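You operate a simulated robot arm through the tools that you are given. There is no shell and no other tool.

You run a simulated two-armed robot. Do the job below in one go: nothing can be reset, and whatever is moved stays where it is left.

TASK
Wash gear 57 on rinse, then set it on the teal rack.
Fine: in the parts washer, one run; its drawer is left open.

Only the result counts: the job must be done as asked and must still hold three seconds after the hand-in. Knocking over, shifting, dropping, spilling or breaking anything else fails it.

THE ROBOT
Two 6-joint arms with two-finger parallel grippers on one trunk that stands fixed in place. Base frame: the origin is at the foot of the trunk, x ahead of it, y to its left, z up; the work surface is at about z = 840. Readings come in mm, rad, newtons and seconds.
The left shoulder is at [280, 185, 1105], the right one opposite. With the tool pointing down near the work surface each hand reaches from about 560 to 940 mm from the base axis, measured 20 degrees to its own side. Payload 1.57 kg a hand.
The TCP of each hand is the grasp point between the finger pads, 30 mm short of the fingertips. In the tool frame z runs along the fingers and y along their closing line. The gripper opens to 80 mm. The fingers are 17 mm wide and 12 mm thick; the gripper's body (40 by 82 mm) begins 80 mm behind the TCP.
Orientation is that of the tool frame in the base frame, as a unit quaternion [x, y, z, w]. With the fingers straight down and closing along the base's y, the tool's x points along the base's -x, its y along +y and its z along -z.

THE INTERFACE
- The arms move only by the tool arm_command. It takes "left_rows", "right_rows" or both (then of equal length, played together; a hand with none holds still); each is a list that holds one entry, the list of rows, each a list of 7 numbers: the shift along the base's x, y, z in mm, then the turn, a rotation vector about the base's x, y, z in rad, then the finger opening in mm, from 0 to 80. In form: [[[dx, dy, dz, rx, ry, rz, grip], ...]]. A call has 1 to 20 rows; each row shifts and turns the commanded pose from where the row before left it. Rows are played at 5 a second. More than 50 mm and 0.15 rad between two rows, or a gripper value outside its range, and nothing of the call is played. A pose out of reach is approached as far as the arm can. The call stops where the force on the tool passes 40 N (or 10 N more than at its start, if that is more) or the arm is blocked; 0.2 s more then pass. Each finger travels about 153 mm/s and halts on what it meets, pressing with about 23 N; the grip force reading is that of the motor and also rises with nothing between the fingers. The clock runs only during rows and for 0.2 s after the last one: add rows that do not move to give the fingers time. It gives the time, the measured TCP pose, the force on the tool (base axes), the opening and the grip force at its end, in the units of the frame above (readings bear some noise), with the torque about the TCP (base axes, N m) and any sound that the robot's microphone picked up.
- Cameras (640 x 400 px; columns grow to the right, rows downward): "scene" is now at [243.1, -2.7, 1551.5]; the picture's right is [-0.04, -1.00, 0.00], its down [-0.69, 0.03, -0.72] and it looks along [0.72, -0.03, -0.69] (base axes); focal length 317 px, centre (320, 200). "left" rides on the left gripper at [72, 7, -122] in its tool frame; the picture's right is [-0.09, 1.00, 0.00], its down [-0.84, -0.08, -0.54] and it looks along [-0.54, -0.05, 0.84] (tool axes); focal length 238 px, centre (320, 200). "right" rides on the right gripper at [72, -7, -122] in its tool frame; the picture's right is [0.09, 1.00, 0.00], its down [-0.84, 0.08, -0.54] and it looks along [-0.54, 0.05, 0.84] (tool axes); focal length 238 px, centre (320, 200). There is no depth. A picture from a camera that has moved, and an enlarged one, comes with that camera's place and axes in the base frame and with its lens.
- get_image(camera): a new picture of that camera. The clock stands still meanwhile.
- raise_lower(by): slides the trunk up (or, below 0, down) by that many mm; the arms and the scene camera ride with it, the base frame stays. It gives what a move gives, with no picture.
- pan_tilt(pan, tilt): turns the head with the scene camera to pan (to the left, within 1.501 rad either way) and tilt (down, from -0.506 to 1.204), counted from straight ahead of the robot. It gives what a move gives.
- enlarge(camera, box): a new picture of the part [left, top, right, bottom] of that camera's present view, enlarged. The clock stands still meanwhile.
- hand_in(): hands the job in; it is judged then, once.

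Nothing tells you positions but the pictures and the camera data. Unless the task says otherwise, let go and move clear before handing in.

The tools are called after "Call:" by a JSON object that holds its "method" and its "body". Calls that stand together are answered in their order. arm_command: Moves the arms, as the interface text tells. Its arguments: {"type":"object","properties":{"left_rows":{"type":"array"},"right_rows":{"type":"array"}},"required":[]} The other tools are called the same way: raise_lower (by) moves the trunk up or down; pan_tilt (pan, tilt) turns the head that bears the scene camera; get_image (camera) takes a picture; enlarge (camera, box) takes an enlarged picture of a part of a camera's view; hand_in () hands the job in.

At the start:

```text
clock: 0.0
left_tcp_pos: [542.1, 276.9, 1217.5]
left_orientation: [0.0, 1.0, 0.0, 0.0]
left_ft_force: [-0.2, 0.6, 0.0]
left_ft_torque: [-0.02, 0.03, 0.0]
left_gripper_width: 79.9
left_finger_force: 0.0
right_tcp_pos: [580.2, -229.3, 1217.6]
right_orientation: [0.0, 1.0, -0.001, -0.001]
right_ft_force: [0.1, 0.6, 0.1]
right_ft_torque: [-0.03, 0.0, 0.02]
right_gripper_width: 80.0
right_finger_force: 0.0
trunk travel left (down, up): [-800.0, 190.0]
head pan, tilt (commanded): [-0.04, 0.764]
```

scene: 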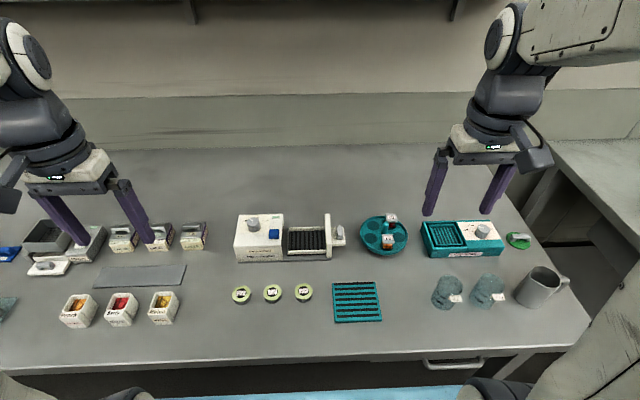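
right: 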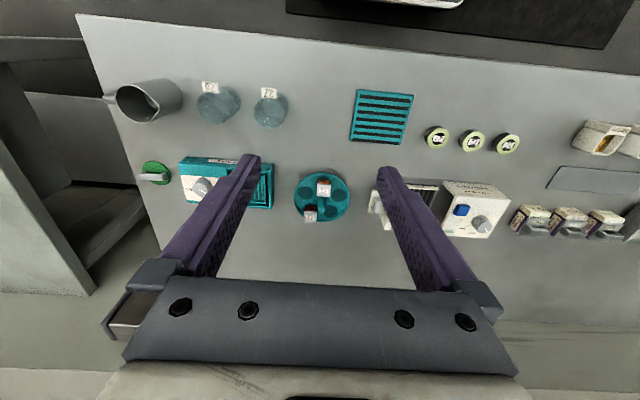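
left: 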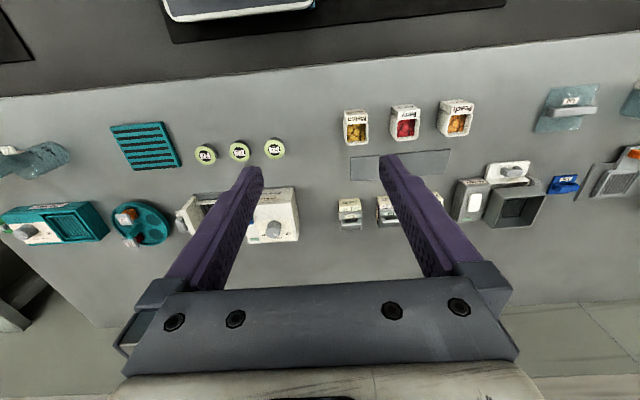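

I see a bench with several devices, a teal rack, and tagged parts near the right side. I'll enlarge the views to read labels before moving anything.

Call:
{"method": "enlarge", "body": {"camera": "scene", "box": [220, 200, 350, 280]}}

Call:
{"method": "enlarge", "body": {"camera": "scene", "box": [350, 200, 480, 280]}}

Call:
{"method": "enlarge", "body": {"camera": "scene", "box": [420, 210, 580, 310]}}

Call:
{"method": "enlarge", "body": {"camera": "scene", "box": [220, 265, 390, 335]}}

Call:
{"method": "enlarge", "body": {"camera": "scene", "box": [0, 210, 220, 340]}}

```text
4.92 times, centred on (285, 240) of scene
camera zoom: at [243.1, -2.7, 1551.5], right [-0.04, -1.0, 0.0], down [-0.69, 0.03, -0.72], along [0.72, -0.03, -0.69], focal length 1562 px, centre (492, 3)
```

zoom: 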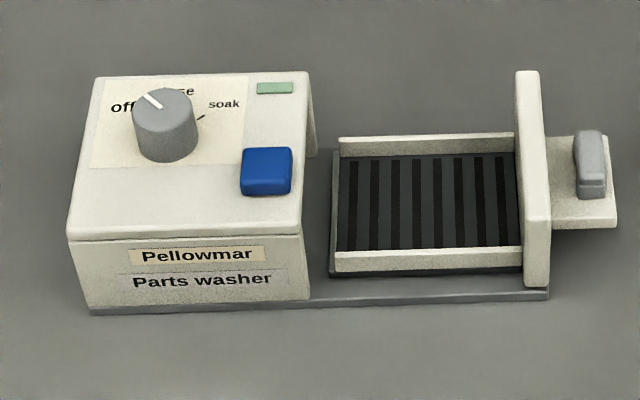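

```text
4.92 times, centred on (415, 240) of scene
camera zoom: at [243.1, -2.7, 1551.5], right [-0.04, -1.0, 0.0], down [-0.69, 0.03, -0.72], along [0.72, -0.03, -0.69], focal length 1562 px, centre (-148, 3)
```

zoom: 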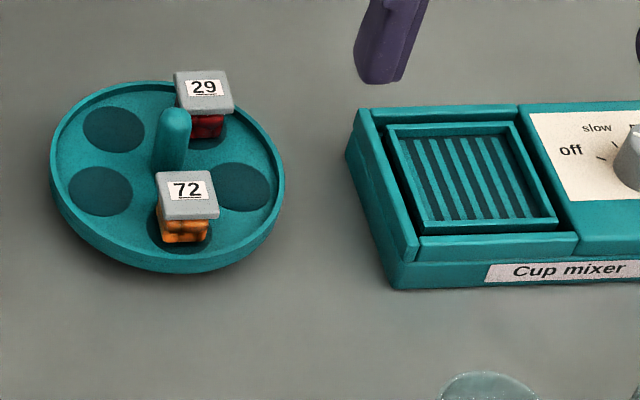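

```text
4.00 times, centred on (500, 260) of scene
camera zoom: at [243.1, -2.7, 1551.5], right [-0.04, -1.0, 0.0], down [-0.69, 0.03, -0.72], along [0.72, -0.03, -0.69], focal length 1269 px, centre (-400, -40)
```

zoom: 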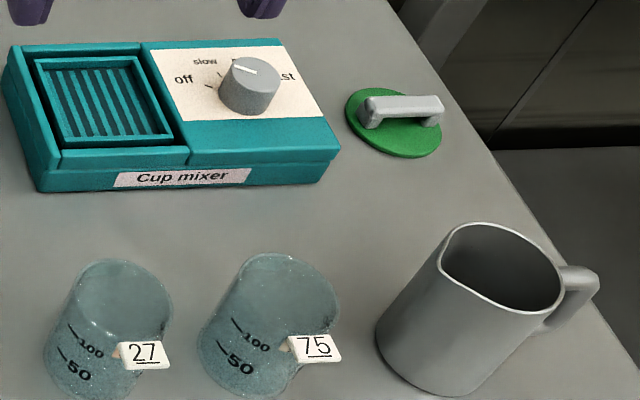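

```text
3.76 times, centred on (305, 300) of scene
camera zoom: at [243.1, -2.7, 1551.5], right [-0.04, -1.0, 0.0], down [-0.69, 0.03, -0.72], along [0.72, -0.03, -0.69], focal length 1194 px, centre (376, -176)
```

zoom: 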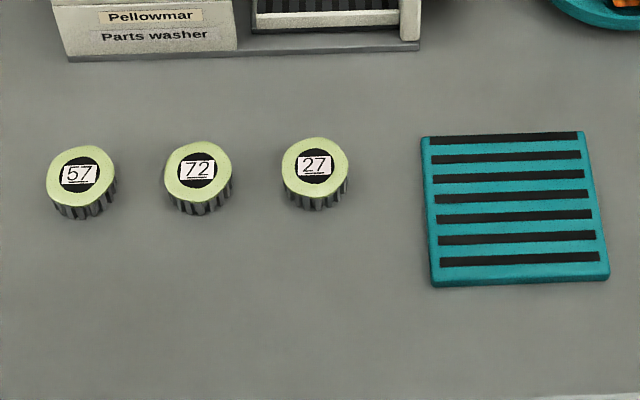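

```text
2.91 times, centred on (110, 275) of scene
camera zoom: at [243.1, -2.7, 1551.5], right [-0.04, -1.0, 0.0], down [-0.69, 0.03, -0.72], along [0.72, -0.03, -0.69], focal length 923 px, centre (931, -18)
```

zoom: 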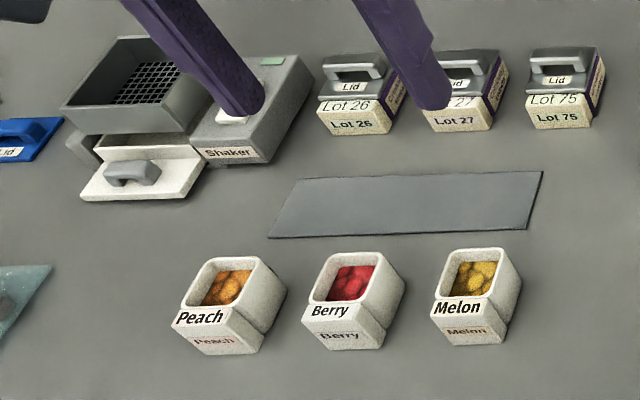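

The washer (dial with off, rinse and soak, a blue button, drawer open towards -y) is near x 750–866, y 75–197. Gear 57 is the leftmost gear at about (645, 170), and the teal rack is near (617, -104). I'll bring the left hand over the washer to look closely at its dial.

Call:
{"method": "arm_command", "body": {"left_rows": [[[26, -19, -19, 0, 0, 0, 80], [26, -19, -19, 0, 0, 0, 80], [26, -19, -19, 0, 0, 0, 80], [26, -19, -19, 0, 0, 0, 80], [26, -19, -19, 0, 0, 0, 80], [26, -19, -19, 0, 0, 0, 80]]]}}

Call:
{"method": "get_image", "body": {"camera": "left"}}

Call:
{"method": "get_image", "body": {"camera": "scene"}}

```text
clock: 1.4
left_tcp_pos: [699.5, 162.4, 1103.4]
left_orientation: [-0.001, 1.0, 0.0, 0.0]
left_ft_force: [-0.4, -0.2, 0.2]
left_ft_torque: [0.0, 0.01, 0.0]
left_gripper_width: 80.1
left_finger_force: 0.2
right_tcp_pos: [580.2, -229.1, 1217.7]
right_orientation: [-0.001, 1.0, 0.0, 0.0]
right_ft_force: [-0.4, 0.3, 0.2]
right_ft_torque: [0.02, 0.0, 0.02]
right_gripper_width: 80.0
right_finger_force: 0.1
trunk travel left (down, up): [-800.0, 190.0]
head pan, tilt (commanded): [-0.04, 0.764]
```

```text
taken
camera left: at [625.8, 169.6, 1225.1], right [0.09, 1.0, 0.0], down [0.84, -0.08, 0.54], along [0.54, -0.05, -0.84], focal length 238 px, centre (320, 200)
```

left: 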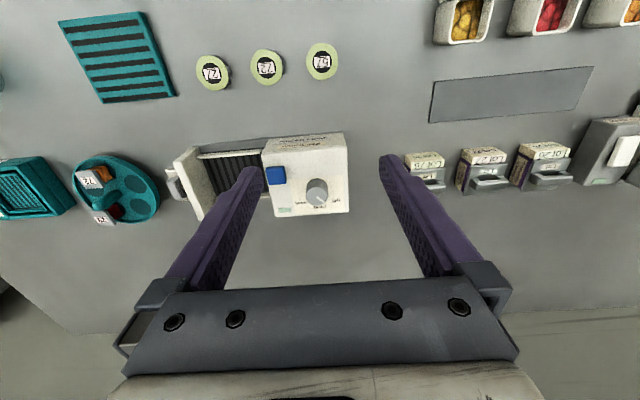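

```text
taken
camera scene: at [243.0, -2.6, 1551.5], right [-0.04, -1.0, 0.0], down [-0.69, 0.03, -0.72], along [0.72, -0.03, -0.69], focal length 317 px, centre (320, 200)
```

scene: 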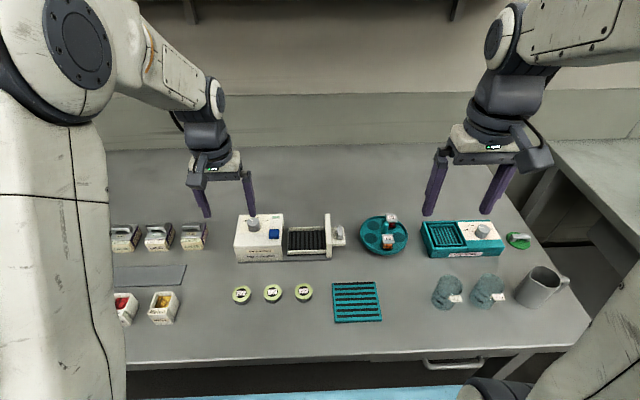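

Call:
{"method": "enlarge", "body": {"camera": "left", "box": [255, 130, 355, 220]}}

Call:
{"method": "enlarge", "body": {"camera": "left", "box": [150, 30, 350, 150]}}

```text
4.44 times, centred on (305, 175) of left
camera zoom: at [625.8, 169.6, 1225.1], right [0.09, 1.0, 0.0], down [0.84, -0.08, 0.54], along [0.54, -0.05, -0.84], focal length 1059 px, centre (387, 311)
```

zoom: 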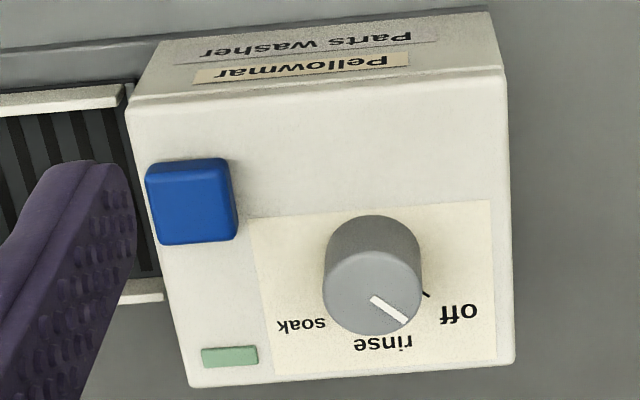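

```text
3.20 times, centred on (250, 90) of left
camera zoom: at [625.8, 169.6, 1225.1], right [0.09, 1.0, 0.0], down [0.84, -0.08, 0.54], along [0.54, -0.05, -0.84], focal length 763 px, centre (544, 552)
```

zoom: 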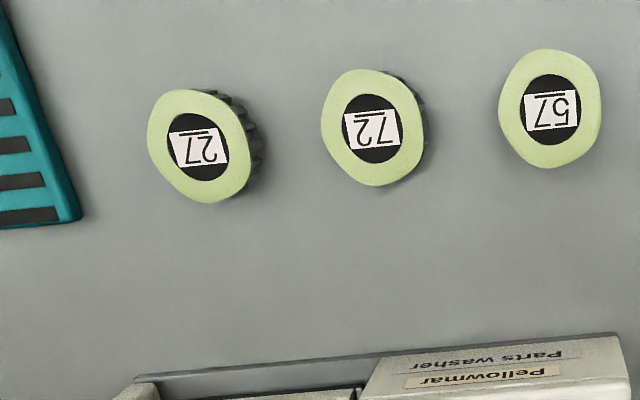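

The dial points at "off" (about +45° from +x), with "rinse" straight towards +x and "soak" at -45°, so rinse needs about -0.785 rad about z. I'll move the right hand to look at the drawer and its handle.

Call:
{"method": "arm_command", "body": {"right_rows": [[[16.7, 24.8, -26.2, 0, 0, 0, 80], [16.7, 24.8, -26.2, 0, 0, 0, 80], [16.7, 24.8, -26.2, 0, 0, 0, 80], [16.7, 24.8, -26.2, 0, 0, 0, 80], [16.7, 24.8, -26.2, 0, 0, 0, 80], [16.7, 24.8, -26.2, 0, 0, 0, 80]]]}}

Call:
{"method": "get_image", "body": {"camera": "right"}}

Call:
{"method": "enlarge", "body": {"camera": "right", "box": [250, 130, 410, 230]}}

```text
clock: 2.8
left_tcp_pos: [697.7, 162.1, 1104.4]
left_orientation: [0.0, 1.0, 0.0, 0.0]
left_ft_force: [-0.4, -0.3, -0.2]
left_ft_torque: [-0.03, 0.0, 0.02]
left_gripper_width: 80.0
left_finger_force: 0.1
right_tcp_pos: [680.8, -81.1, 1059.6]
right_orientation: [-0.001, 1.0, 0.001, 0.001]
right_ft_force: [-0.5, 0.1, -0.1]
right_ft_torque: [-0.02, 0.02, 0.01]
right_gripper_width: 80.0
right_finger_force: 0.0
trunk travel left (down, up): [-800.0, 190.0]
head pan, tilt (commanded): [-0.04, 0.764]
```

```text
taken
camera right: at [608.9, -89.8, 1183.3], right [-0.09, 1.0, 0.0], down [0.84, 0.08, 0.54], along [0.54, 0.05, -0.84], focal length 238 px, centre (320, 200)
```

right: 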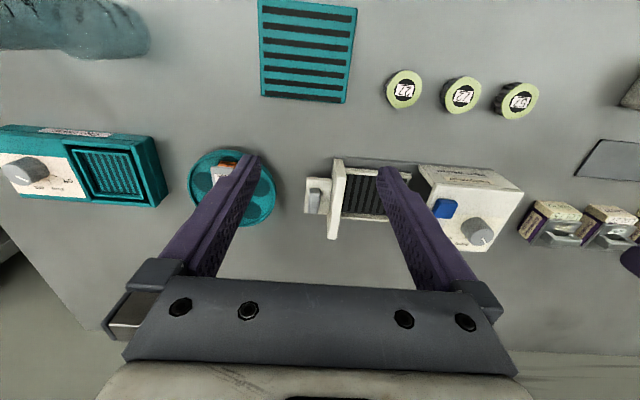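

```text
4.00 times, centred on (330, 180) of right
camera zoom: at [608.9, -89.8, 1183.3], right [-0.09, 1.0, 0.0], down [0.84, 0.08, 0.54], along [0.54, 0.05, -0.84], focal length 953 px, centre (280, 280)
```

zoom: 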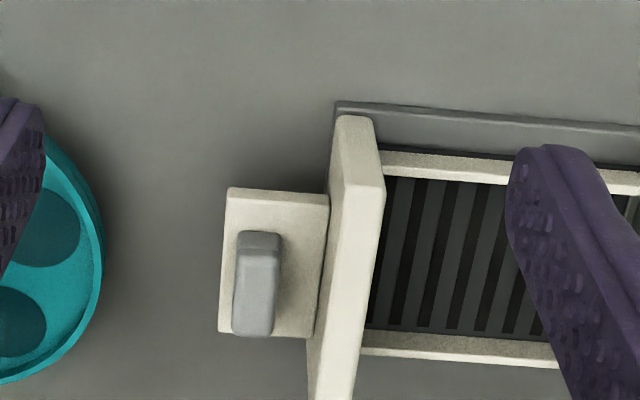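

The drawer handle is a short bar along x on a shelf ahead of the front plate, near (798, -80, 895). Next the left hand moves above gear 57 to refine its position.

Call:
{"method": "arm_command", "body": {"left_rows": [[[-13, 2, -34, 0, 0, 0, 64], [-13, 2, -34, 0, 0, 0, 64], [-13, 2, -34, 0, 0, 0, 64], [-14, 2, -34, 0, 0, 0, 64], [0, 0, 0, 0, 0, 0, 64]]]}}

Call:
{"method": "get_image", "body": {"camera": "left"}}

Call:
{"method": "get_image", "body": {"camera": "scene"}}

```text
clock: 4.0
left_tcp_pos: [645.5, 169.6, 966.7]
left_orientation: [-0.001, 1.0, -0.001, 0.0]
left_ft_force: [0.1, -0.3, -0.2]
left_ft_torque: [0.01, 0.0, -0.02]
left_gripper_width: 64.1
left_finger_force: 0.0
right_tcp_pos: [680.6, -82.2, 1060.9]
right_orientation: [0.0, 1.0, 0.0, 0.0]
right_ft_force: [0.2, -0.5, 0.1]
right_ft_torque: [0.0, 0.0, -0.03]
right_gripper_width: 80.0
right_finger_force: 0.1
trunk travel left (down, up): [-800.0, 190.0]
head pan, tilt (commanded): [-0.04, 0.764]
```

```text
taken
camera left: at [572.1, 177.3, 1089.3], right [0.09, 1.0, 0.0], down [0.84, -0.08, 0.54], along [0.54, -0.05, -0.84], focal length 238 px, centre (320, 200)
```

left: 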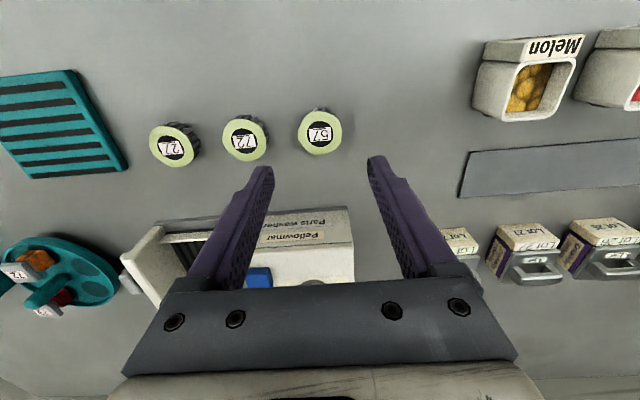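

```text
taken
camera scene: at [243.3, -2.6, 1551.5], right [-0.04, -1.0, 0.0], down [-0.69, 0.03, -0.72], along [0.72, -0.03, -0.69], focal length 317 px, centre (320, 200)
```

scene: 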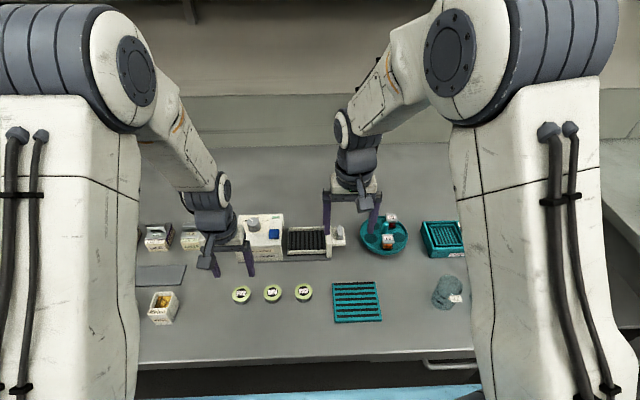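

Call:
{"method": "enlarge", "body": {"camera": "left", "box": [280, 90, 360, 170]}}

Call:
{"method": "enlarge", "body": {"camera": "scene", "box": [215, 270, 295, 320]}}

```text
5.00 times, centred on (320, 130) of left
camera zoom: at [572.1, 177.3, 1089.3], right [0.09, 1.0, 0.0], down [0.84, -0.08, 0.54], along [0.54, -0.05, -0.84], focal length 1192 px, centre (320, 550)
```

zoom: 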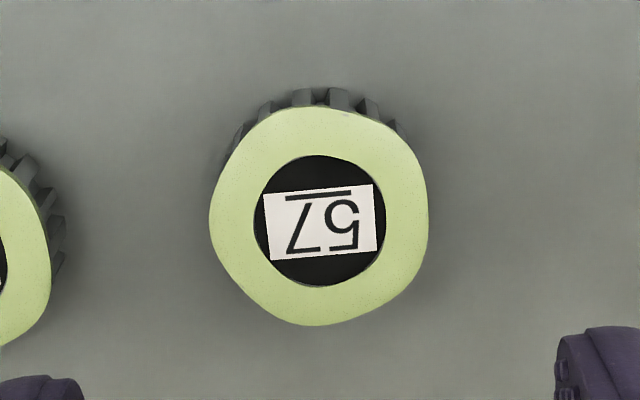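

```text
8.00 times, centred on (255, 295) of scene
camera zoom: at [243.3, -2.6, 1551.5], right [-0.04, -1.0, 0.0], down [-0.69, 0.03, -0.72], along [0.72, -0.03, -0.69], focal length 2538 px, centre (840, -560)
```

zoom: 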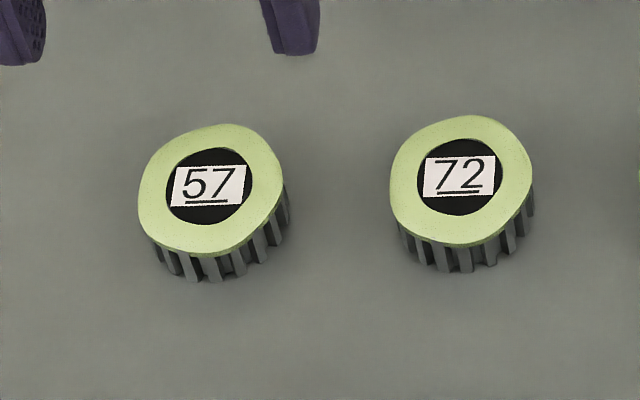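

Gear 57 is near (643, 170.5), about 23 mm tall and 45 mm wide. I'll lower the left hand around it with a narrowed opening and grip it.

Call:
{"method": "arm_command", "body": {"left_rows": [[[-1, 1, -30, 0, 0, 0, 58], [-1, 0, -30, 0, 0, 0, 58], [0, 0, -20, 0, 0, 0, 58], [0, 0, -10, 0, 0, 0, 58], [0, 0, 0, 0, 0, 0, 58]]]}}

Call:
{"method": "get_image", "body": {"camera": "left"}}

Call:
{"method": "enlarge", "body": {"camera": "scene", "box": [195, 230, 315, 310]}}

```text
clock: 5.2
left_tcp_pos: [644.1, 171.9, 877.7]
left_orientation: [0.0, 1.0, 0.001, 0.0]
left_ft_force: [0.8, 0.1, -0.7]
left_ft_torque: [0.01, 0.04, 0.0]
left_gripper_width: 57.8
left_finger_force: 0.1
right_tcp_pos: [680.5, -82.2, 1059.6]
right_orientation: [0.0, 1.0, 0.001, 0.0]
right_ft_force: [0.7, -0.1, -0.3]
right_ft_torque: [-0.02, 0.01, 0.0]
right_gripper_width: 80.3
right_finger_force: 0.2
trunk travel left (down, up): [-800.0, 190.0]
head pan, tilt (commanded): [-0.04, 0.764]
```

```text
taken
camera left: at [570.9, 178.2, 1000.0], right [0.09, 1.0, 0.0], down [0.84, -0.08, 0.54], along [0.54, -0.05, -0.84], focal length 238 px, centre (320, 200)
```

left: 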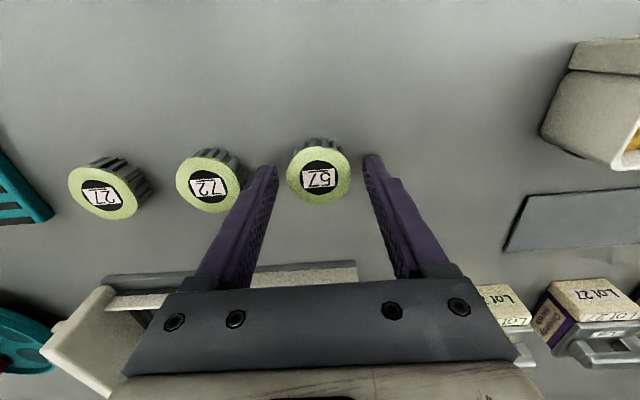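

```text
5.00 times, centred on (255, 270) of scene
camera zoom: at [243.2, -2.6, 1551.5], right [-0.04, -1.0, 0.0], down [-0.69, 0.03, -0.72], along [0.72, -0.03, -0.69], focal length 1586 px, centre (645, -150)
```

zoom: 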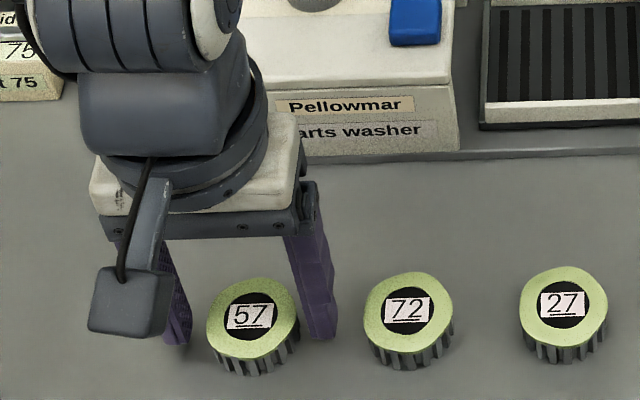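

The gear sits between the fingers, about 3 mm nearer in x. I'll shift slightly, close, and lift.

Call:
{"method": "arm_command", "body": {"left_rows": [[[-3, 0, 0, 0, 0, 0, 58], [0, 0, 0, 0, 0, 0, 46], [0, 0, 0, 0, 0, 0, 38], [0, 0, 0, 0, 0, 0, 30], [0, 0, 0, 0, 0, 0, 30]]]}}

Call:
{"method": "get_image", "body": {"camera": "left"}}

```text
clock: 6.4
left_tcp_pos: [641.4, 171.2, 877.9]
left_orientation: [0.0, 1.0, 0.001, 0.0]
left_ft_force: [0.3, -0.7, 0.2]
left_ft_torque: [-0.02, 0.02, -0.01]
left_gripper_width: 41.3
left_finger_force: 22.9
right_tcp_pos: [680.4, -81.3, 1059.9]
right_orientation: [-0.001, 1.0, 0.001, 0.0]
right_ft_force: [0.3, -0.6, -0.6]
right_ft_torque: [-0.01, -0.04, -0.01]
right_gripper_width: 80.3
right_finger_force: 0.1
trunk travel left (down, up): [-800.0, 190.0]
head pan, tilt (commanded): [-0.04, 0.764]
```

```text
taken
camera left: at [567.8, 178.3, 1000.2], right [0.09, 1.0, 0.0], down [0.84, -0.08, 0.54], along [0.54, -0.05, -0.84], focal length 238 px, centre (320, 200)
```

left: 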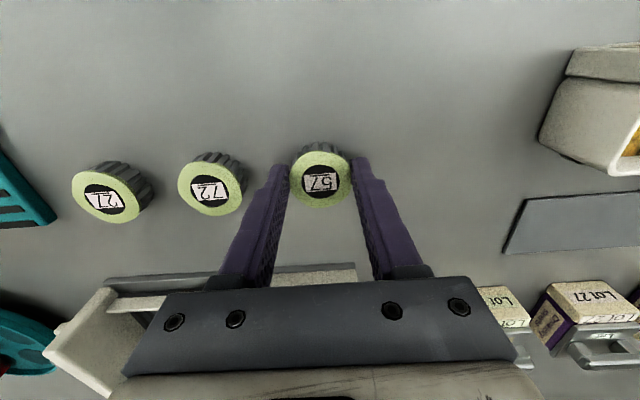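

Gear 57 is gripped at 41 mm. I'll lift it while pulling the right hand out of the way, then take the left hand towards the drawer.

Call:
{"method": "arm_command", "body": {"left_rows": [[[0, 0, 25, 0, 0, 0, 30], [0, 0, 35, 0, 0, 0, 30], [0, 0, 40, 0, 0, 0, 30], [0, 0, 40, 0, 0, 0, 30]]], "right_rows": [[[-15, -28, 15, 0, 0, 0, 80], [-15, -28, 15, 0, 0, 0, 80], [-15, -28, 15, 0, 0, 0, 80], [-15, -28, 15, 0, 0, 0, 80]]]}}

Call:
{"method": "get_image", "body": {"camera": "left"}}

Call:
{"method": "enlarge", "body": {"camera": "left", "box": [260, 110, 380, 210]}}

Call:
{"method": "get_image", "body": {"camera": "scene"}}

```text
clock: 7.4
left_tcp_pos: [641.1, 170.2, 1017.5]
left_orientation: [-0.002, 1.0, 0.0, -0.001]
left_ft_force: [0.2, 0.7, -1.6]
left_ft_torque: [0.0, 0.05, -0.01]
left_gripper_width: 40.9
left_finger_force: 23.4
right_tcp_pos: [619.6, -194.3, 1120.4]
right_orientation: [0.0, 1.0, 0.0, -0.001]
right_ft_force: [-0.3, 0.2, 0.1]
right_ft_torque: [0.01, -0.01, -0.03]
right_gripper_width: 80.2
right_finger_force: 0.1
trunk travel left (down, up): [-800.0, 190.0]
head pan, tilt (commanded): [-0.04, 0.764]
```

```text
taken
camera left: at [568.0, 177.7, 1140.3], right [0.09, 1.0, 0.0], down [0.84, -0.08, 0.54], along [0.54, -0.05, -0.84], focal length 238 px, centre (320, 200)
```

left: 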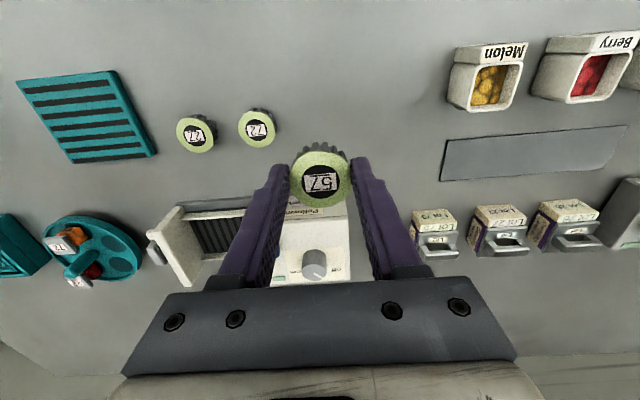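

```text
4.00 times, centred on (320, 160) of left
camera zoom: at [568.0, 177.7, 1140.3], right [0.09, 1.0, 0.0], down [0.84, -0.08, 0.54], along [0.54, -0.05, -0.84], focal length 953 px, centre (320, 360)
```

zoom: 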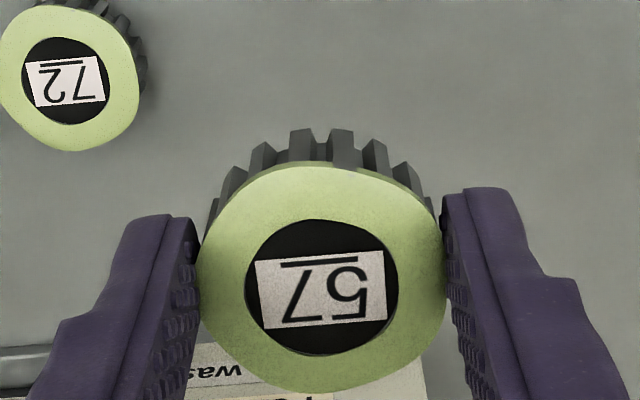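

```text
taken
camera scene: at [243.5, -2.5, 1551.4], right [-0.04, -1.0, 0.0], down [-0.69, 0.03, -0.72], along [0.72, -0.03, -0.69], focal length 317 px, centre (320, 200)
```

scene: 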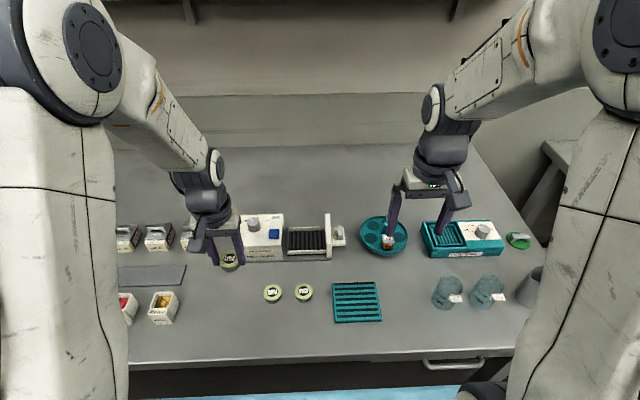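

Gear 57 is held securely. I'll carry it over the drawer tray, which I place at about x 758–838, y -35 to 62.

Call:
{"method": "arm_command", "body": {"left_rows": [[[31.6, -31.2, 0, 0, 0, 0, 30], [31.6, -31.2, 0, 0, 0, 0, 30], [31.6, -31.2, 0, 0, 0, 0, 30], [31.6, -31.2, 0, 0, 0, 0, 30], [31.6, -31.2, 0, 0, 0, 0, 30], [0, 0, 0, 0, 0, 0, 30]]]}}

Call:
{"method": "get_image", "body": {"camera": "left"}}

Call:
{"method": "get_image", "body": {"camera": "scene"}}

```text
clock: 8.8
left_tcp_pos: [798.4, 13.7, 1018.4]
left_orientation: [-0.001, 1.0, -0.001, -0.002]
left_ft_force: [0.1, 0.2, -1.6]
left_ft_torque: [0.03, -0.01, 0.01]
left_gripper_width: 40.9
left_finger_force: 22.7
right_tcp_pos: [621.9, -193.4, 1120.8]
right_orientation: [0.0, 1.0, 0.0, 0.0]
right_ft_force: [0.1, 0.5, -0.3]
right_ft_torque: [0.0, -0.01, -0.03]
right_gripper_width: 79.9
right_finger_force: 0.0
trunk travel left (down, up): [-800.0, 190.0]
head pan, tilt (commanded): [-0.04, 0.764]
```

```text
taken
camera left: at [725.4, 21.8, 1140.2], right [0.09, 1.0, 0.0], down [0.84, -0.08, 0.54], along [0.54, -0.05, -0.84], focal length 238 px, centre (320, 200)
```

left: 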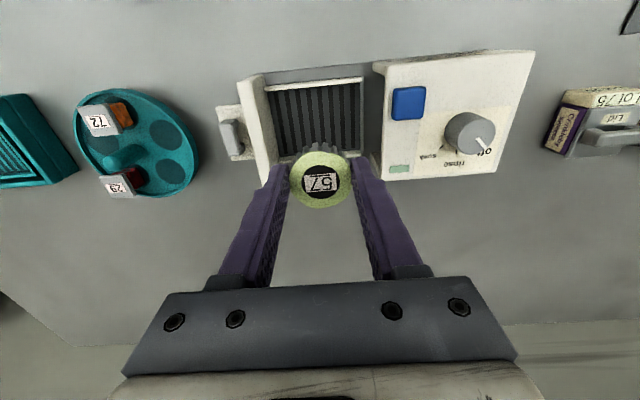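

```text
taken
camera scene: at [243.5, -2.9, 1551.4], right [-0.04, -1.0, 0.0], down [-0.69, 0.03, -0.72], along [0.72, -0.03, -0.69], focal length 317 px, centre (320, 200)
```

scene: 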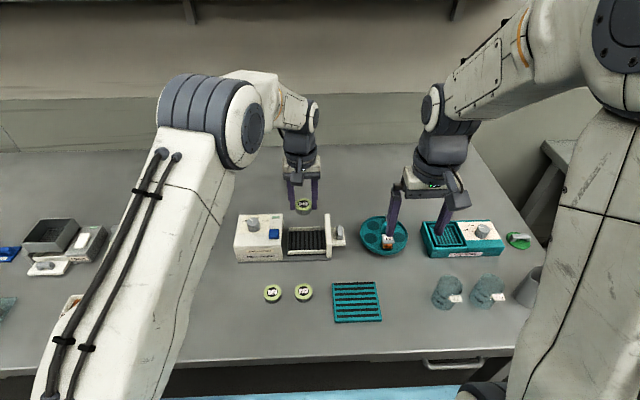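

Call:
{"method": "enlarge", "body": {"camera": "left", "box": [200, 50, 380, 170]}}

Call:
{"method": "enlarge", "body": {"camera": "left", "box": [370, 40, 550, 190]}}

Call:
{"method": "enlarge", "body": {"camera": "scene", "box": [230, 190, 360, 270]}}

```text
3.33 times, centred on (290, 110) of left
camera zoom: at [725.4, 21.8, 1140.2], right [0.09, 1.0, 0.0], down [0.84, -0.08, 0.54], along [0.54, -0.05, -0.84], focal length 794 px, centre (420, 500)
```

zoom: 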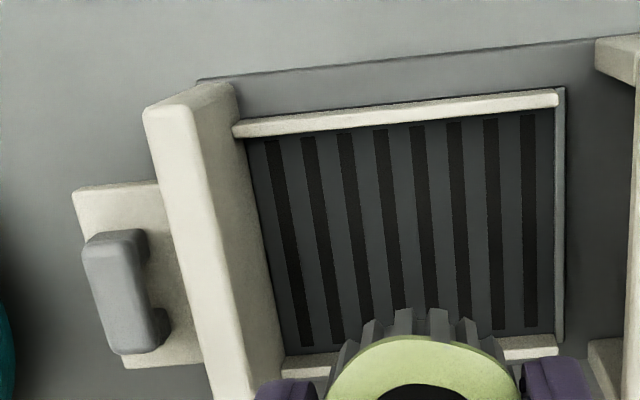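

```text
2.67 times, centred on (460, 115) of left
camera zoom: at [725.4, 21.8, 1140.2], right [0.09, 1.0, 0.0], down [0.84, -0.08, 0.54], along [0.54, -0.05, -0.84], focal length 636 px, centre (-53, 427)
```

zoom: 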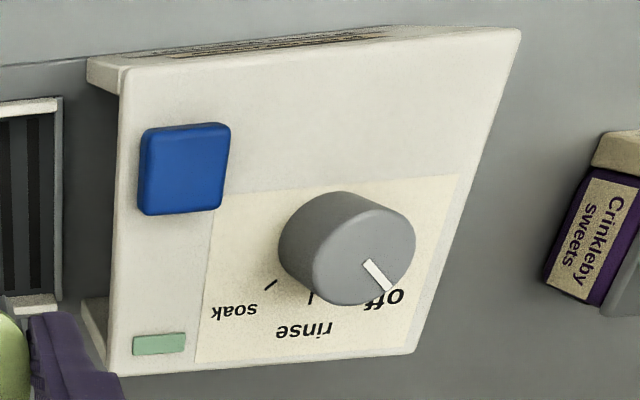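

```text
4.92 times, centred on (295, 230) of scene
camera zoom: at [243.5, -2.9, 1551.4], right [-0.04, -1.0, 0.0], down [-0.69, 0.03, -0.72], along [0.72, -0.03, -0.69], focal length 1562 px, centre (443, 52)
```

zoom: 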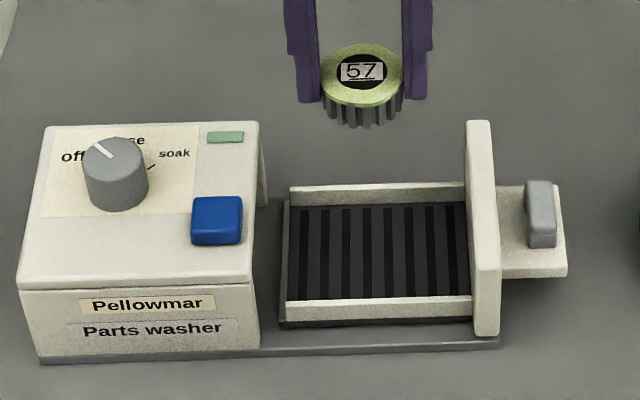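

The tray floor spans x 762–838, y -35 to 62, so the gear is over its centre. I'll lower it towards the floor.

Call:
{"method": "arm_command", "body": {"left_rows": [[[1.5, 0, -30, 0, 0, 0, 30], [0, 0, -30, 0, 0, 0, 30], [0, 0, -30, 0, 0, 0, 30], [0, 0, -18, 0, 0, 0, 30], [0, 0, 0, 0, 0, 0, 30]]]}}

Call:
{"method": "get_image", "body": {"camera": "left"}}

Call:
{"method": "enlarge", "body": {"camera": "scene", "box": [230, 190, 360, 270]}}

```text
clock: 10.0
left_tcp_pos: [800.8, 15.7, 910.9]
left_orientation: [0.0, 1.0, 0.0, 0.0]
left_ft_force: [0.7, 0.1, -1.6]
left_ft_torque: [0.0, 0.02, -0.01]
left_gripper_width: 41.0
left_finger_force: 23.3
right_tcp_pos: [620.6, -194.0, 1120.8]
right_orientation: [0.0, 1.0, 0.0, 0.0]
right_ft_force: [0.7, -0.2, -0.6]
right_ft_torque: [-0.02, 0.02, -0.03]
right_gripper_width: 79.9
right_finger_force: 0.0
trunk travel left (down, up): [-800.0, 190.0]
head pan, tilt (commanded): [-0.04, 0.764]
```

```text
taken
camera left: at [727.4, 22.4, 1032.6], right [0.09, 1.0, 0.0], down [0.84, -0.08, 0.54], along [0.54, -0.05, -0.84], focal length 238 px, centre (320, 200)
```

left: 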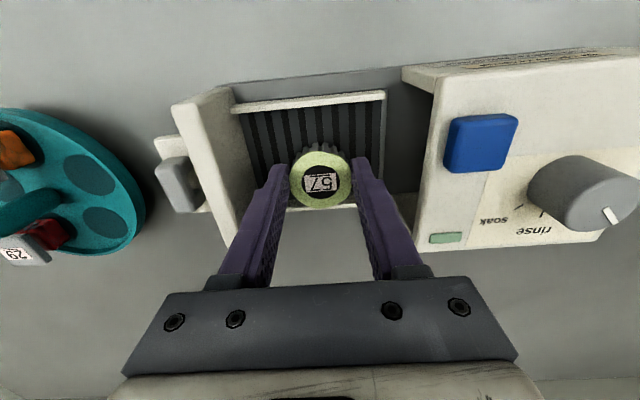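

```text
4.92 times, centred on (295, 230) of scene
camera zoom: at [243.3, -2.7, 1551.5], right [-0.04, -1.0, 0.0], down [-0.69, 0.03, -0.72], along [0.72, -0.03, -0.69], focal length 1562 px, centre (443, 52)
```

zoom: 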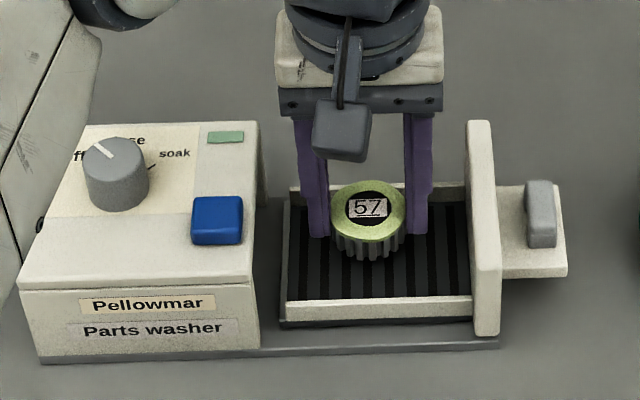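

Call:
{"method": "arm_command", "body": {"left_rows": [[[0, 0, -3, 0, 0, 0, 30], [0, 0, -3, 0, 0, 0, 30], [0, 0, -2, 0, 0, 0, 30], [0, 0, 0, 0, 0, 0, 30]]]}}

Call:
{"method": "enlarge", "body": {"camera": "scene", "box": [270, 210, 350, 260]}}

```text
clock: 11.0
left_tcp_pos: [800.9, 15.2, 901.7]
left_orientation: [0.0, 1.0, 0.0, 0.0]
left_ft_force: [-0.5, 0.7, -1.0]
left_ft_torque: [0.01, 0.02, 0.02]
left_gripper_width: 40.7
left_finger_force: 23.2
right_tcp_pos: [621.4, -194.9, 1120.3]
right_orientation: [0.0, 1.0, 0.0, 0.001]
right_ft_force: [-0.4, 0.2, 0.6]
right_ft_torque: [0.0, -0.01, 0.02]
right_gripper_width: 80.0
right_finger_force: 0.1
trunk travel left (down, up): [-800.0, 190.0]
head pan, tilt (commanded): [-0.04, 0.764]
```

```text
8.00 times, centred on (310, 235) of scene
camera zoom: at [243.2, -2.7, 1551.5], right [-0.04, -1.0, 0.0], down [-0.69, 0.03, -0.72], along [0.72, -0.03, -0.69], focal length 2538 px, centre (400, -80)
```

zoom: 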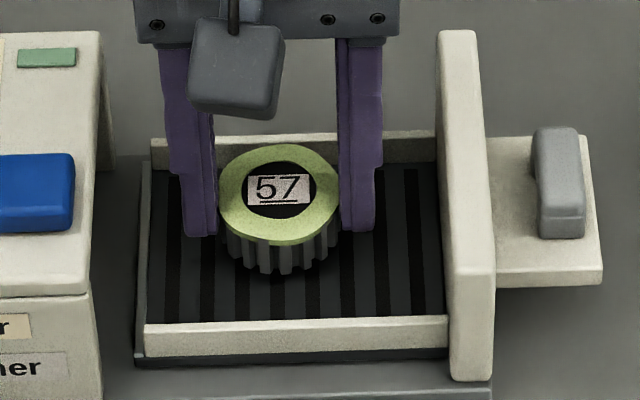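

Call:
{"method": "arm_command", "body": {"left_rows": [[[0, 0, -2, 0, 0, 0, 30], [0, 0, -2, 0, 0, 0, 30], [0, 0, -2, 0, 0, 0, 30], [0, 0, 0, 0, 0, 0, 30]]]}}

```text
clock: 12.0
left_tcp_pos: [800.3, 16.2, 895.5]
left_orientation: [0.001, 1.0, 0.0, 0.0]
left_ft_force: [-0.1, -0.4, -1.6]
left_ft_torque: [0.01, 0.04, 0.01]
left_gripper_width: 40.9
left_finger_force: 22.9
right_tcp_pos: [620.1, -194.0, 1121.3]
right_orientation: [0.0, 1.0, -0.001, 0.0]
right_ft_force: [-0.3, 0.8, 0.6]
right_ft_torque: [-0.02, 0.01, -0.02]
right_gripper_width: 80.0
right_finger_force: 0.0
trunk travel left (down, up): [-800.0, 190.0]
head pan, tilt (commanded): [-0.04, 0.764]
```

Call:
{"method": "arm_command", "body": {"left_rows": [[[0, 0, -1.5, 0, 0, 0, 30], [0, 0, -1.5, 0, 0, 0, 30], [0, 0, 0, 0, 0, 0, 30]]]}}

Call:
{"method": "enlarge", "body": {"camera": "scene", "box": [270, 210, 350, 260]}}

```text
clock: 12.8
left_tcp_pos: [800.4, 15.1, 894.6]
left_orientation: [0.0, 1.0, 0.0, 0.0]
left_ft_force: [-1.5, 1.1, 8.2]
left_ft_torque: [0.04, 0.12, 0.02]
left_gripper_width: 41.0
left_finger_force: 22.8
right_tcp_pos: [621.4, -194.5, 1120.4]
right_orientation: [-0.001, 1.0, 0.0, 0.0]
right_ft_force: [0.2, 0.7, -0.1]
right_ft_torque: [0.0, 0.0, 0.01]
right_gripper_width: 80.0
right_finger_force: 0.1
trunk travel left (down, up): [-800.0, 190.0]
head pan, tilt (commanded): [-0.04, 0.764]
```

```text
8.00 times, centred on (310, 235) of scene
camera zoom: at [242.6, -2.6, 1551.8], right [-0.04, -1.0, 0.0], down [-0.69, 0.03, -0.72], along [0.72, -0.03, -0.69], focal length 2538 px, centre (400, -80)
```

zoom: 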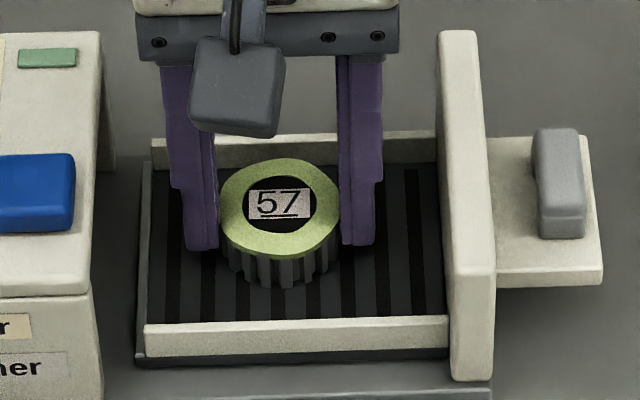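

The gear has touched the tray floor (8 N at z about 894.6). I'll open the fingers moderately and lift clear.

Call:
{"method": "arm_command", "body": {"left_rows": [[[0, 0, 1, 0, 0, 0, 44], [0, 0, 0, 0, 0, 0, 50], [0, 0, 0, 0, 0, 0, 54], [0, 0, 0, 0, 0, 0, 54]]]}}

Call:
{"method": "get_image", "body": {"camera": "left"}}

```text
clock: 13.8
left_tcp_pos: [799.6, 15.4, 894.4]
left_orientation: [0.0, 1.0, 0.001, 0.0]
left_ft_force: [-0.3, 0.1, 0.3]
left_ft_torque: [-0.04, 0.01, -0.01]
left_gripper_width: 53.9
left_finger_force: 0.0
right_tcp_pos: [620.6, -194.6, 1121.6]
right_orientation: [0.0, 1.0, 0.0, 0.0]
right_ft_force: [-0.5, -0.6, 0.4]
right_ft_torque: [-0.04, -0.02, 0.02]
right_gripper_width: 80.0
right_finger_force: 0.0
trunk travel left (down, up): [-800.0, 190.0]
head pan, tilt (commanded): [-0.04, 0.764]
```

```text
taken
camera left: at [727.3, 22.7, 1016.0], right [0.09, 1.0, 0.0], down [0.84, -0.08, 0.54], along [0.54, -0.05, -0.84], focal length 238 px, centre (320, 200)
```

left: 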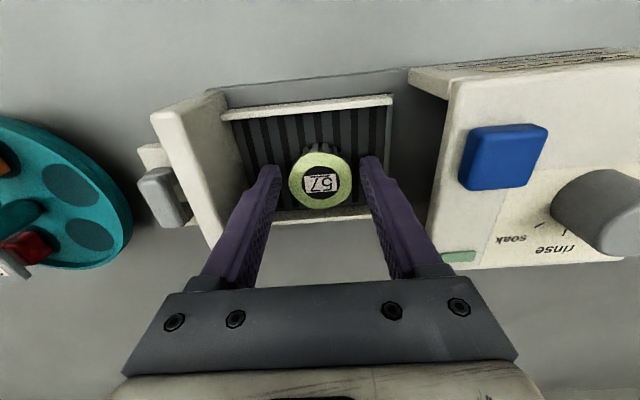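

Released cleanly. I'll lift straight up and move the left hand over the dial.

Call:
{"method": "arm_command", "body": {"left_rows": [[[0, 0, 20, 0, 0, 0, 54], [0, 0, 40, 0, 0, 0, 54], [0, 0, 40, 0, 0, 0, 54], [0, 0, 40, 0, 0, 0, 54], [1, 45, 0, 0, 0, 0, 54], [1, 45, 0, 0, 0, 0, 54], [2, 44, 0, 0, 0, 0, 54], [0, 0, 0, 0, 0, 0, 54]]]}}

Call:
{"method": "get_image", "body": {"camera": "left"}}

Call:
{"method": "enlarge", "body": {"camera": "scene", "box": [230, 190, 360, 270]}}

```text
clock: 15.6
left_tcp_pos: [804.0, 149.2, 1033.9]
left_orientation: [-0.001, 1.0, 0.0, 0.0]
left_ft_force: [-0.1, -0.5, 0.5]
left_ft_torque: [0.0, 0.01, 0.0]
left_gripper_width: 53.9
left_finger_force: 0.0
right_tcp_pos: [621.0, -193.3, 1121.4]
right_orientation: [0.0, 1.0, 0.0, 0.0]
right_ft_force: [-0.2, -0.2, -0.2]
right_ft_torque: [-0.04, -0.05, -0.02]
right_gripper_width: 79.9
right_finger_force: 0.1
trunk travel left (down, up): [-800.0, 190.0]
head pan, tilt (commanded): [-0.04, 0.764]
```

```text
taken
camera left: at [731.4, 156.7, 1155.8], right [0.09, 1.0, 0.0], down [0.84, -0.08, 0.54], along [0.54, -0.05, -0.84], focal length 238 px, centre (320, 200)
```

left: 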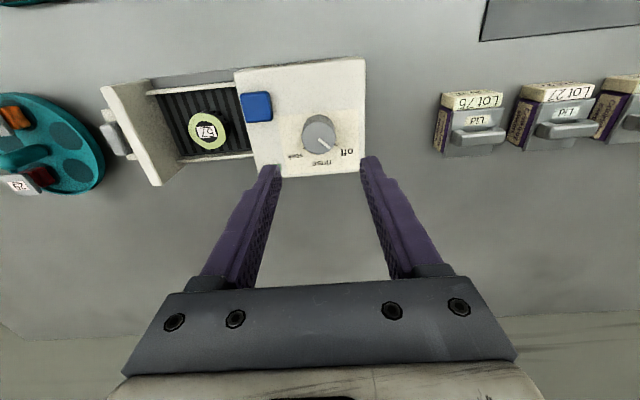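

```text
4.92 times, centred on (295, 230) of scene
camera zoom: at [243.1, -2.4, 1551.5], right [-0.04, -1.0, 0.0], down [-0.69, 0.03, -0.72], along [0.72, -0.03, -0.69], focal length 1562 px, centre (443, 52)
```

zoom: 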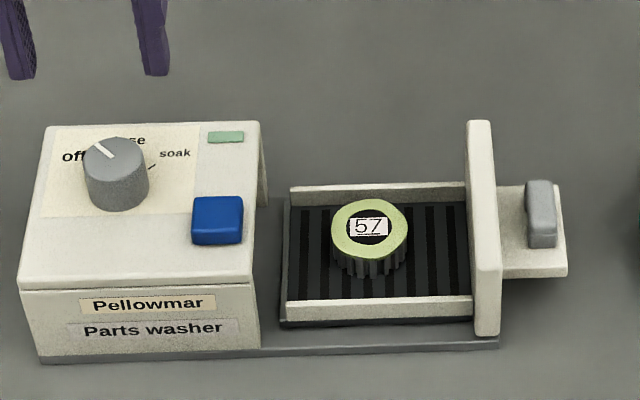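

Call:
{"method": "enlarge", "body": {"camera": "left", "box": [230, 50, 370, 180]}}

```text
3.08 times, centred on (300, 115) of left
camera zoom: at [731.4, 156.7, 1155.8], right [0.09, 1.0, 0.0], down [0.84, -0.08, 0.54], along [0.54, -0.05, -0.84], focal length 733 px, centre (382, 462)
```

zoom: 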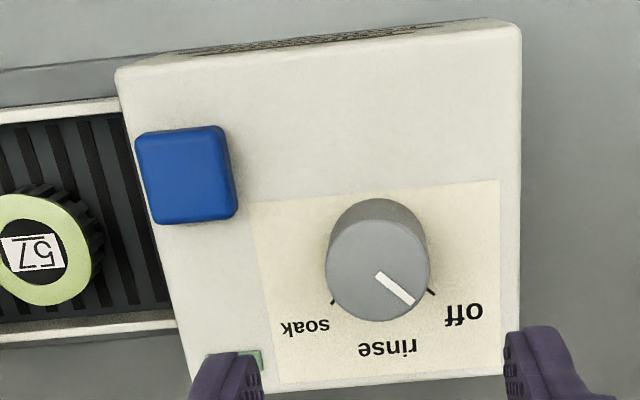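

The knob is at about (802, 149) with its top at z 939 and a 33 mm diameter; the panel is at z 911. I'll lower the open fingers around it.

Call:
{"method": "arm_command", "body": {"left_rows": [[[-2, 0, -30, 0, 0, 0, 54], [0, 0, -30, 0, 0, 0, 54], [0, 0, -17, 0, 0, 0, 54], [0, 0, -9, 0, 0, 0, 54], [0, 0, 0, 0, 0, 0, 54]]]}}

Call:
{"method": "get_image", "body": {"camera": "left"}}

Call:
{"method": "enlarge", "body": {"camera": "scene", "box": [210, 180, 320, 270]}}

```text
clock: 16.8
left_tcp_pos: [802.1, 149.7, 948.0]
left_orientation: [0.0, 1.0, -0.001, 0.0]
left_ft_force: [0.5, 0.0, -0.3]
left_ft_torque: [0.0, 0.01, 0.01]
left_gripper_width: 54.3
left_finger_force: 0.0
right_tcp_pos: [621.1, -193.7, 1120.0]
right_orientation: [0.0, 1.0, 0.0, 0.0]
right_ft_force: [-0.2, -0.2, 0.0]
right_ft_torque: [-0.01, 0.03, 0.0]
right_gripper_width: 80.1
right_finger_force: 0.0
trunk travel left (down, up): [-800.0, 190.0]
head pan, tilt (commanded): [-0.04, 0.764]
```

```text
taken
camera left: at [729.4, 156.8, 1070.2], right [0.09, 1.0, 0.0], down [0.84, -0.08, 0.54], along [0.54, -0.05, -0.84], focal length 238 px, centre (320, 200)
```

left: 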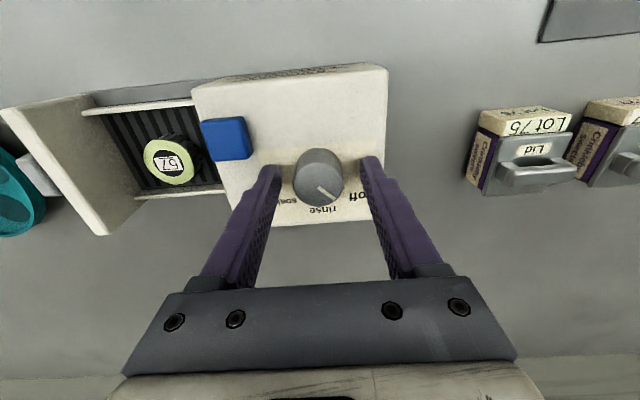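

```text
4.44 times, centred on (265, 225) of scene
camera zoom: at [243.2, -2.7, 1551.5], right [-0.04, -1.0, 0.0], down [-0.69, 0.03, -0.72], along [0.72, -0.03, -0.69], focal length 1410 px, centre (564, 89)
```

zoom: 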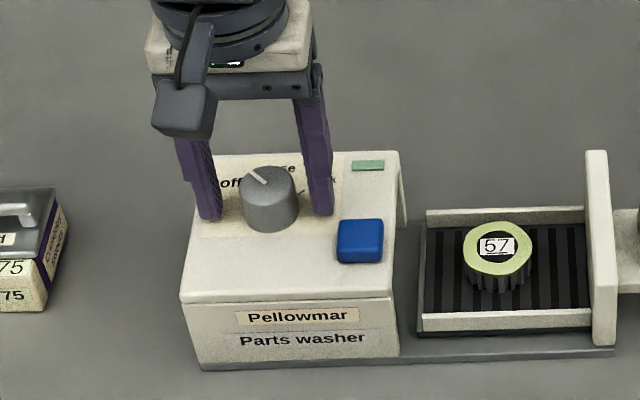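

The knob sits between the fingers. I'll close on it.

Call:
{"method": "arm_command", "body": {"left_rows": [[[0, 0, 0, 0, 0, 0, 42], [0, 0, 0, 0, 0, 0, 34], [0, 0, 0, 0, 0, 0, 25], [0, 0, 0, 0, 0, 0, 25]]]}}

Call:
{"method": "enlarge", "body": {"camera": "left", "box": [220, 120, 420, 245]}}

```text
clock: 17.8
left_tcp_pos: [802.1, 148.3, 948.3]
left_orientation: [0.0, 1.0, -0.001, -0.001]
left_ft_force: [0.0, -8.8, -1.2]
left_ft_torque: [0.29, -0.13, -0.01]
left_gripper_width: 31.4
left_finger_force: 40.0
right_tcp_pos: [620.7, -194.4, 1121.6]
right_orientation: [0.001, 1.0, 0.0, 0.001]
right_ft_force: [-0.2, -0.5, -0.3]
right_ft_torque: [0.03, 0.02, -0.01]
right_gripper_width: 80.2
right_finger_force: 0.2
trunk travel left (down, up): [-800.0, 190.0]
head pan, tilt (commanded): [-0.04, 0.764]
```

```text
3.20 times, centred on (320, 182) of left
camera zoom: at [729.4, 155.5, 1070.3], right [0.09, 1.0, 0.0], down [0.84, -0.08, 0.54], along [0.54, -0.05, -0.84], focal length 763 px, centre (320, 256)
```

zoom: 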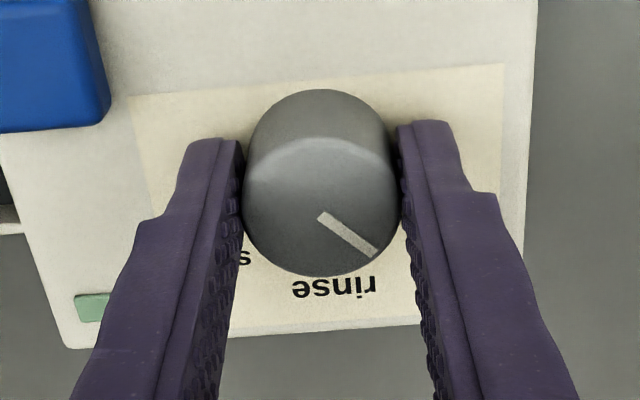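

The grip holds with a small sideways load, so I'll shift 1.5 mm towards -y and start turning the knob clockwise.

Call:
{"method": "arm_command", "body": {"left_rows": [[[0, -1.5, 0, 0, 0, 0, 25], [0, 0, 0, 0, 0, -0.13, 25], [0, 0, 0, 0, 0, -0.13, 25], [0, 0, 0, 0, 0, -0.13, 25], [0, 0, 0, 0, 0, 0, 25]]]}}

Call:
{"method": "enlarge", "body": {"camera": "scene", "box": [220, 190, 300, 240]}}

Call:
{"method": "enlarge", "body": {"camera": "left", "box": [220, 120, 420, 245]}}

```text
clock: 19.0
left_tcp_pos: [802.7, 149.0, 948.1]
left_orientation: [0.194, 0.981, 0.001, 0.0]
left_ft_force: [1.5, 3.2, 4.1]
left_ft_torque: [-0.11, 0.78, 0.01]
left_gripper_width: 31.2
left_finger_force: 40.5
right_tcp_pos: [621.9, -194.2, 1121.0]
right_orientation: [-0.001, 1.0, 0.0, 0.0]
right_ft_force: [-0.3, -0.1, 0.2]
right_ft_torque: [0.02, 0.01, 0.02]
right_gripper_width: 79.9
right_finger_force: 0.1
trunk travel left (down, up): [-800.0, 190.0]
head pan, tilt (commanded): [-0.04, 0.764]
```

```text
8.00 times, centred on (260, 215) of scene
camera zoom: at [243.1, -2.5, 1551.6], right [-0.04, -1.0, 0.0], down [-0.69, 0.03, -0.72], along [0.72, -0.03, -0.69], focal length 2538 px, centre (800, 80)
```

zoom: 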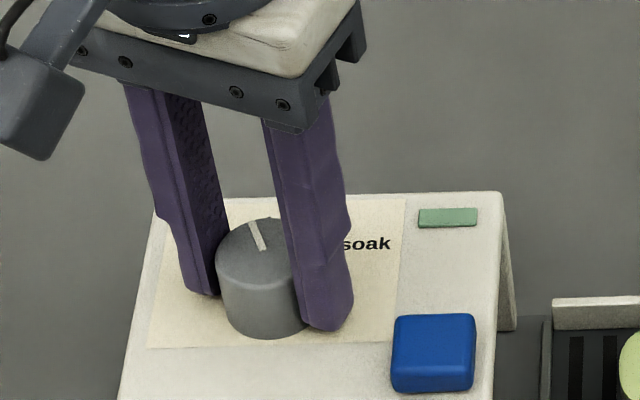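

```text
3.20 times, centred on (320, 182) of left
camera zoom: at [737.3, 182.9, 1070.3], right [0.46, 0.89, 0.0], down [0.74, -0.39, 0.54], along [0.48, -0.25, -0.84], focal length 763 px, centre (320, 256)
```

zoom: 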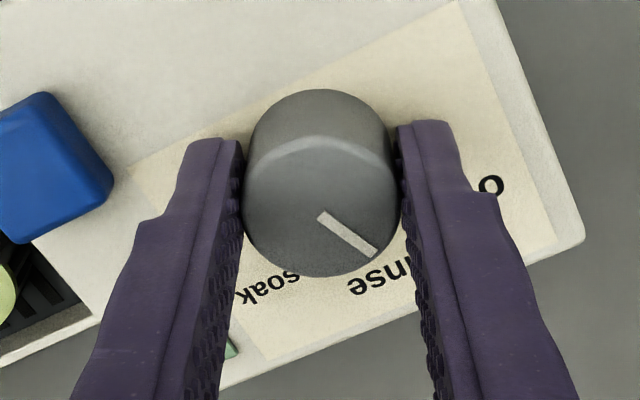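

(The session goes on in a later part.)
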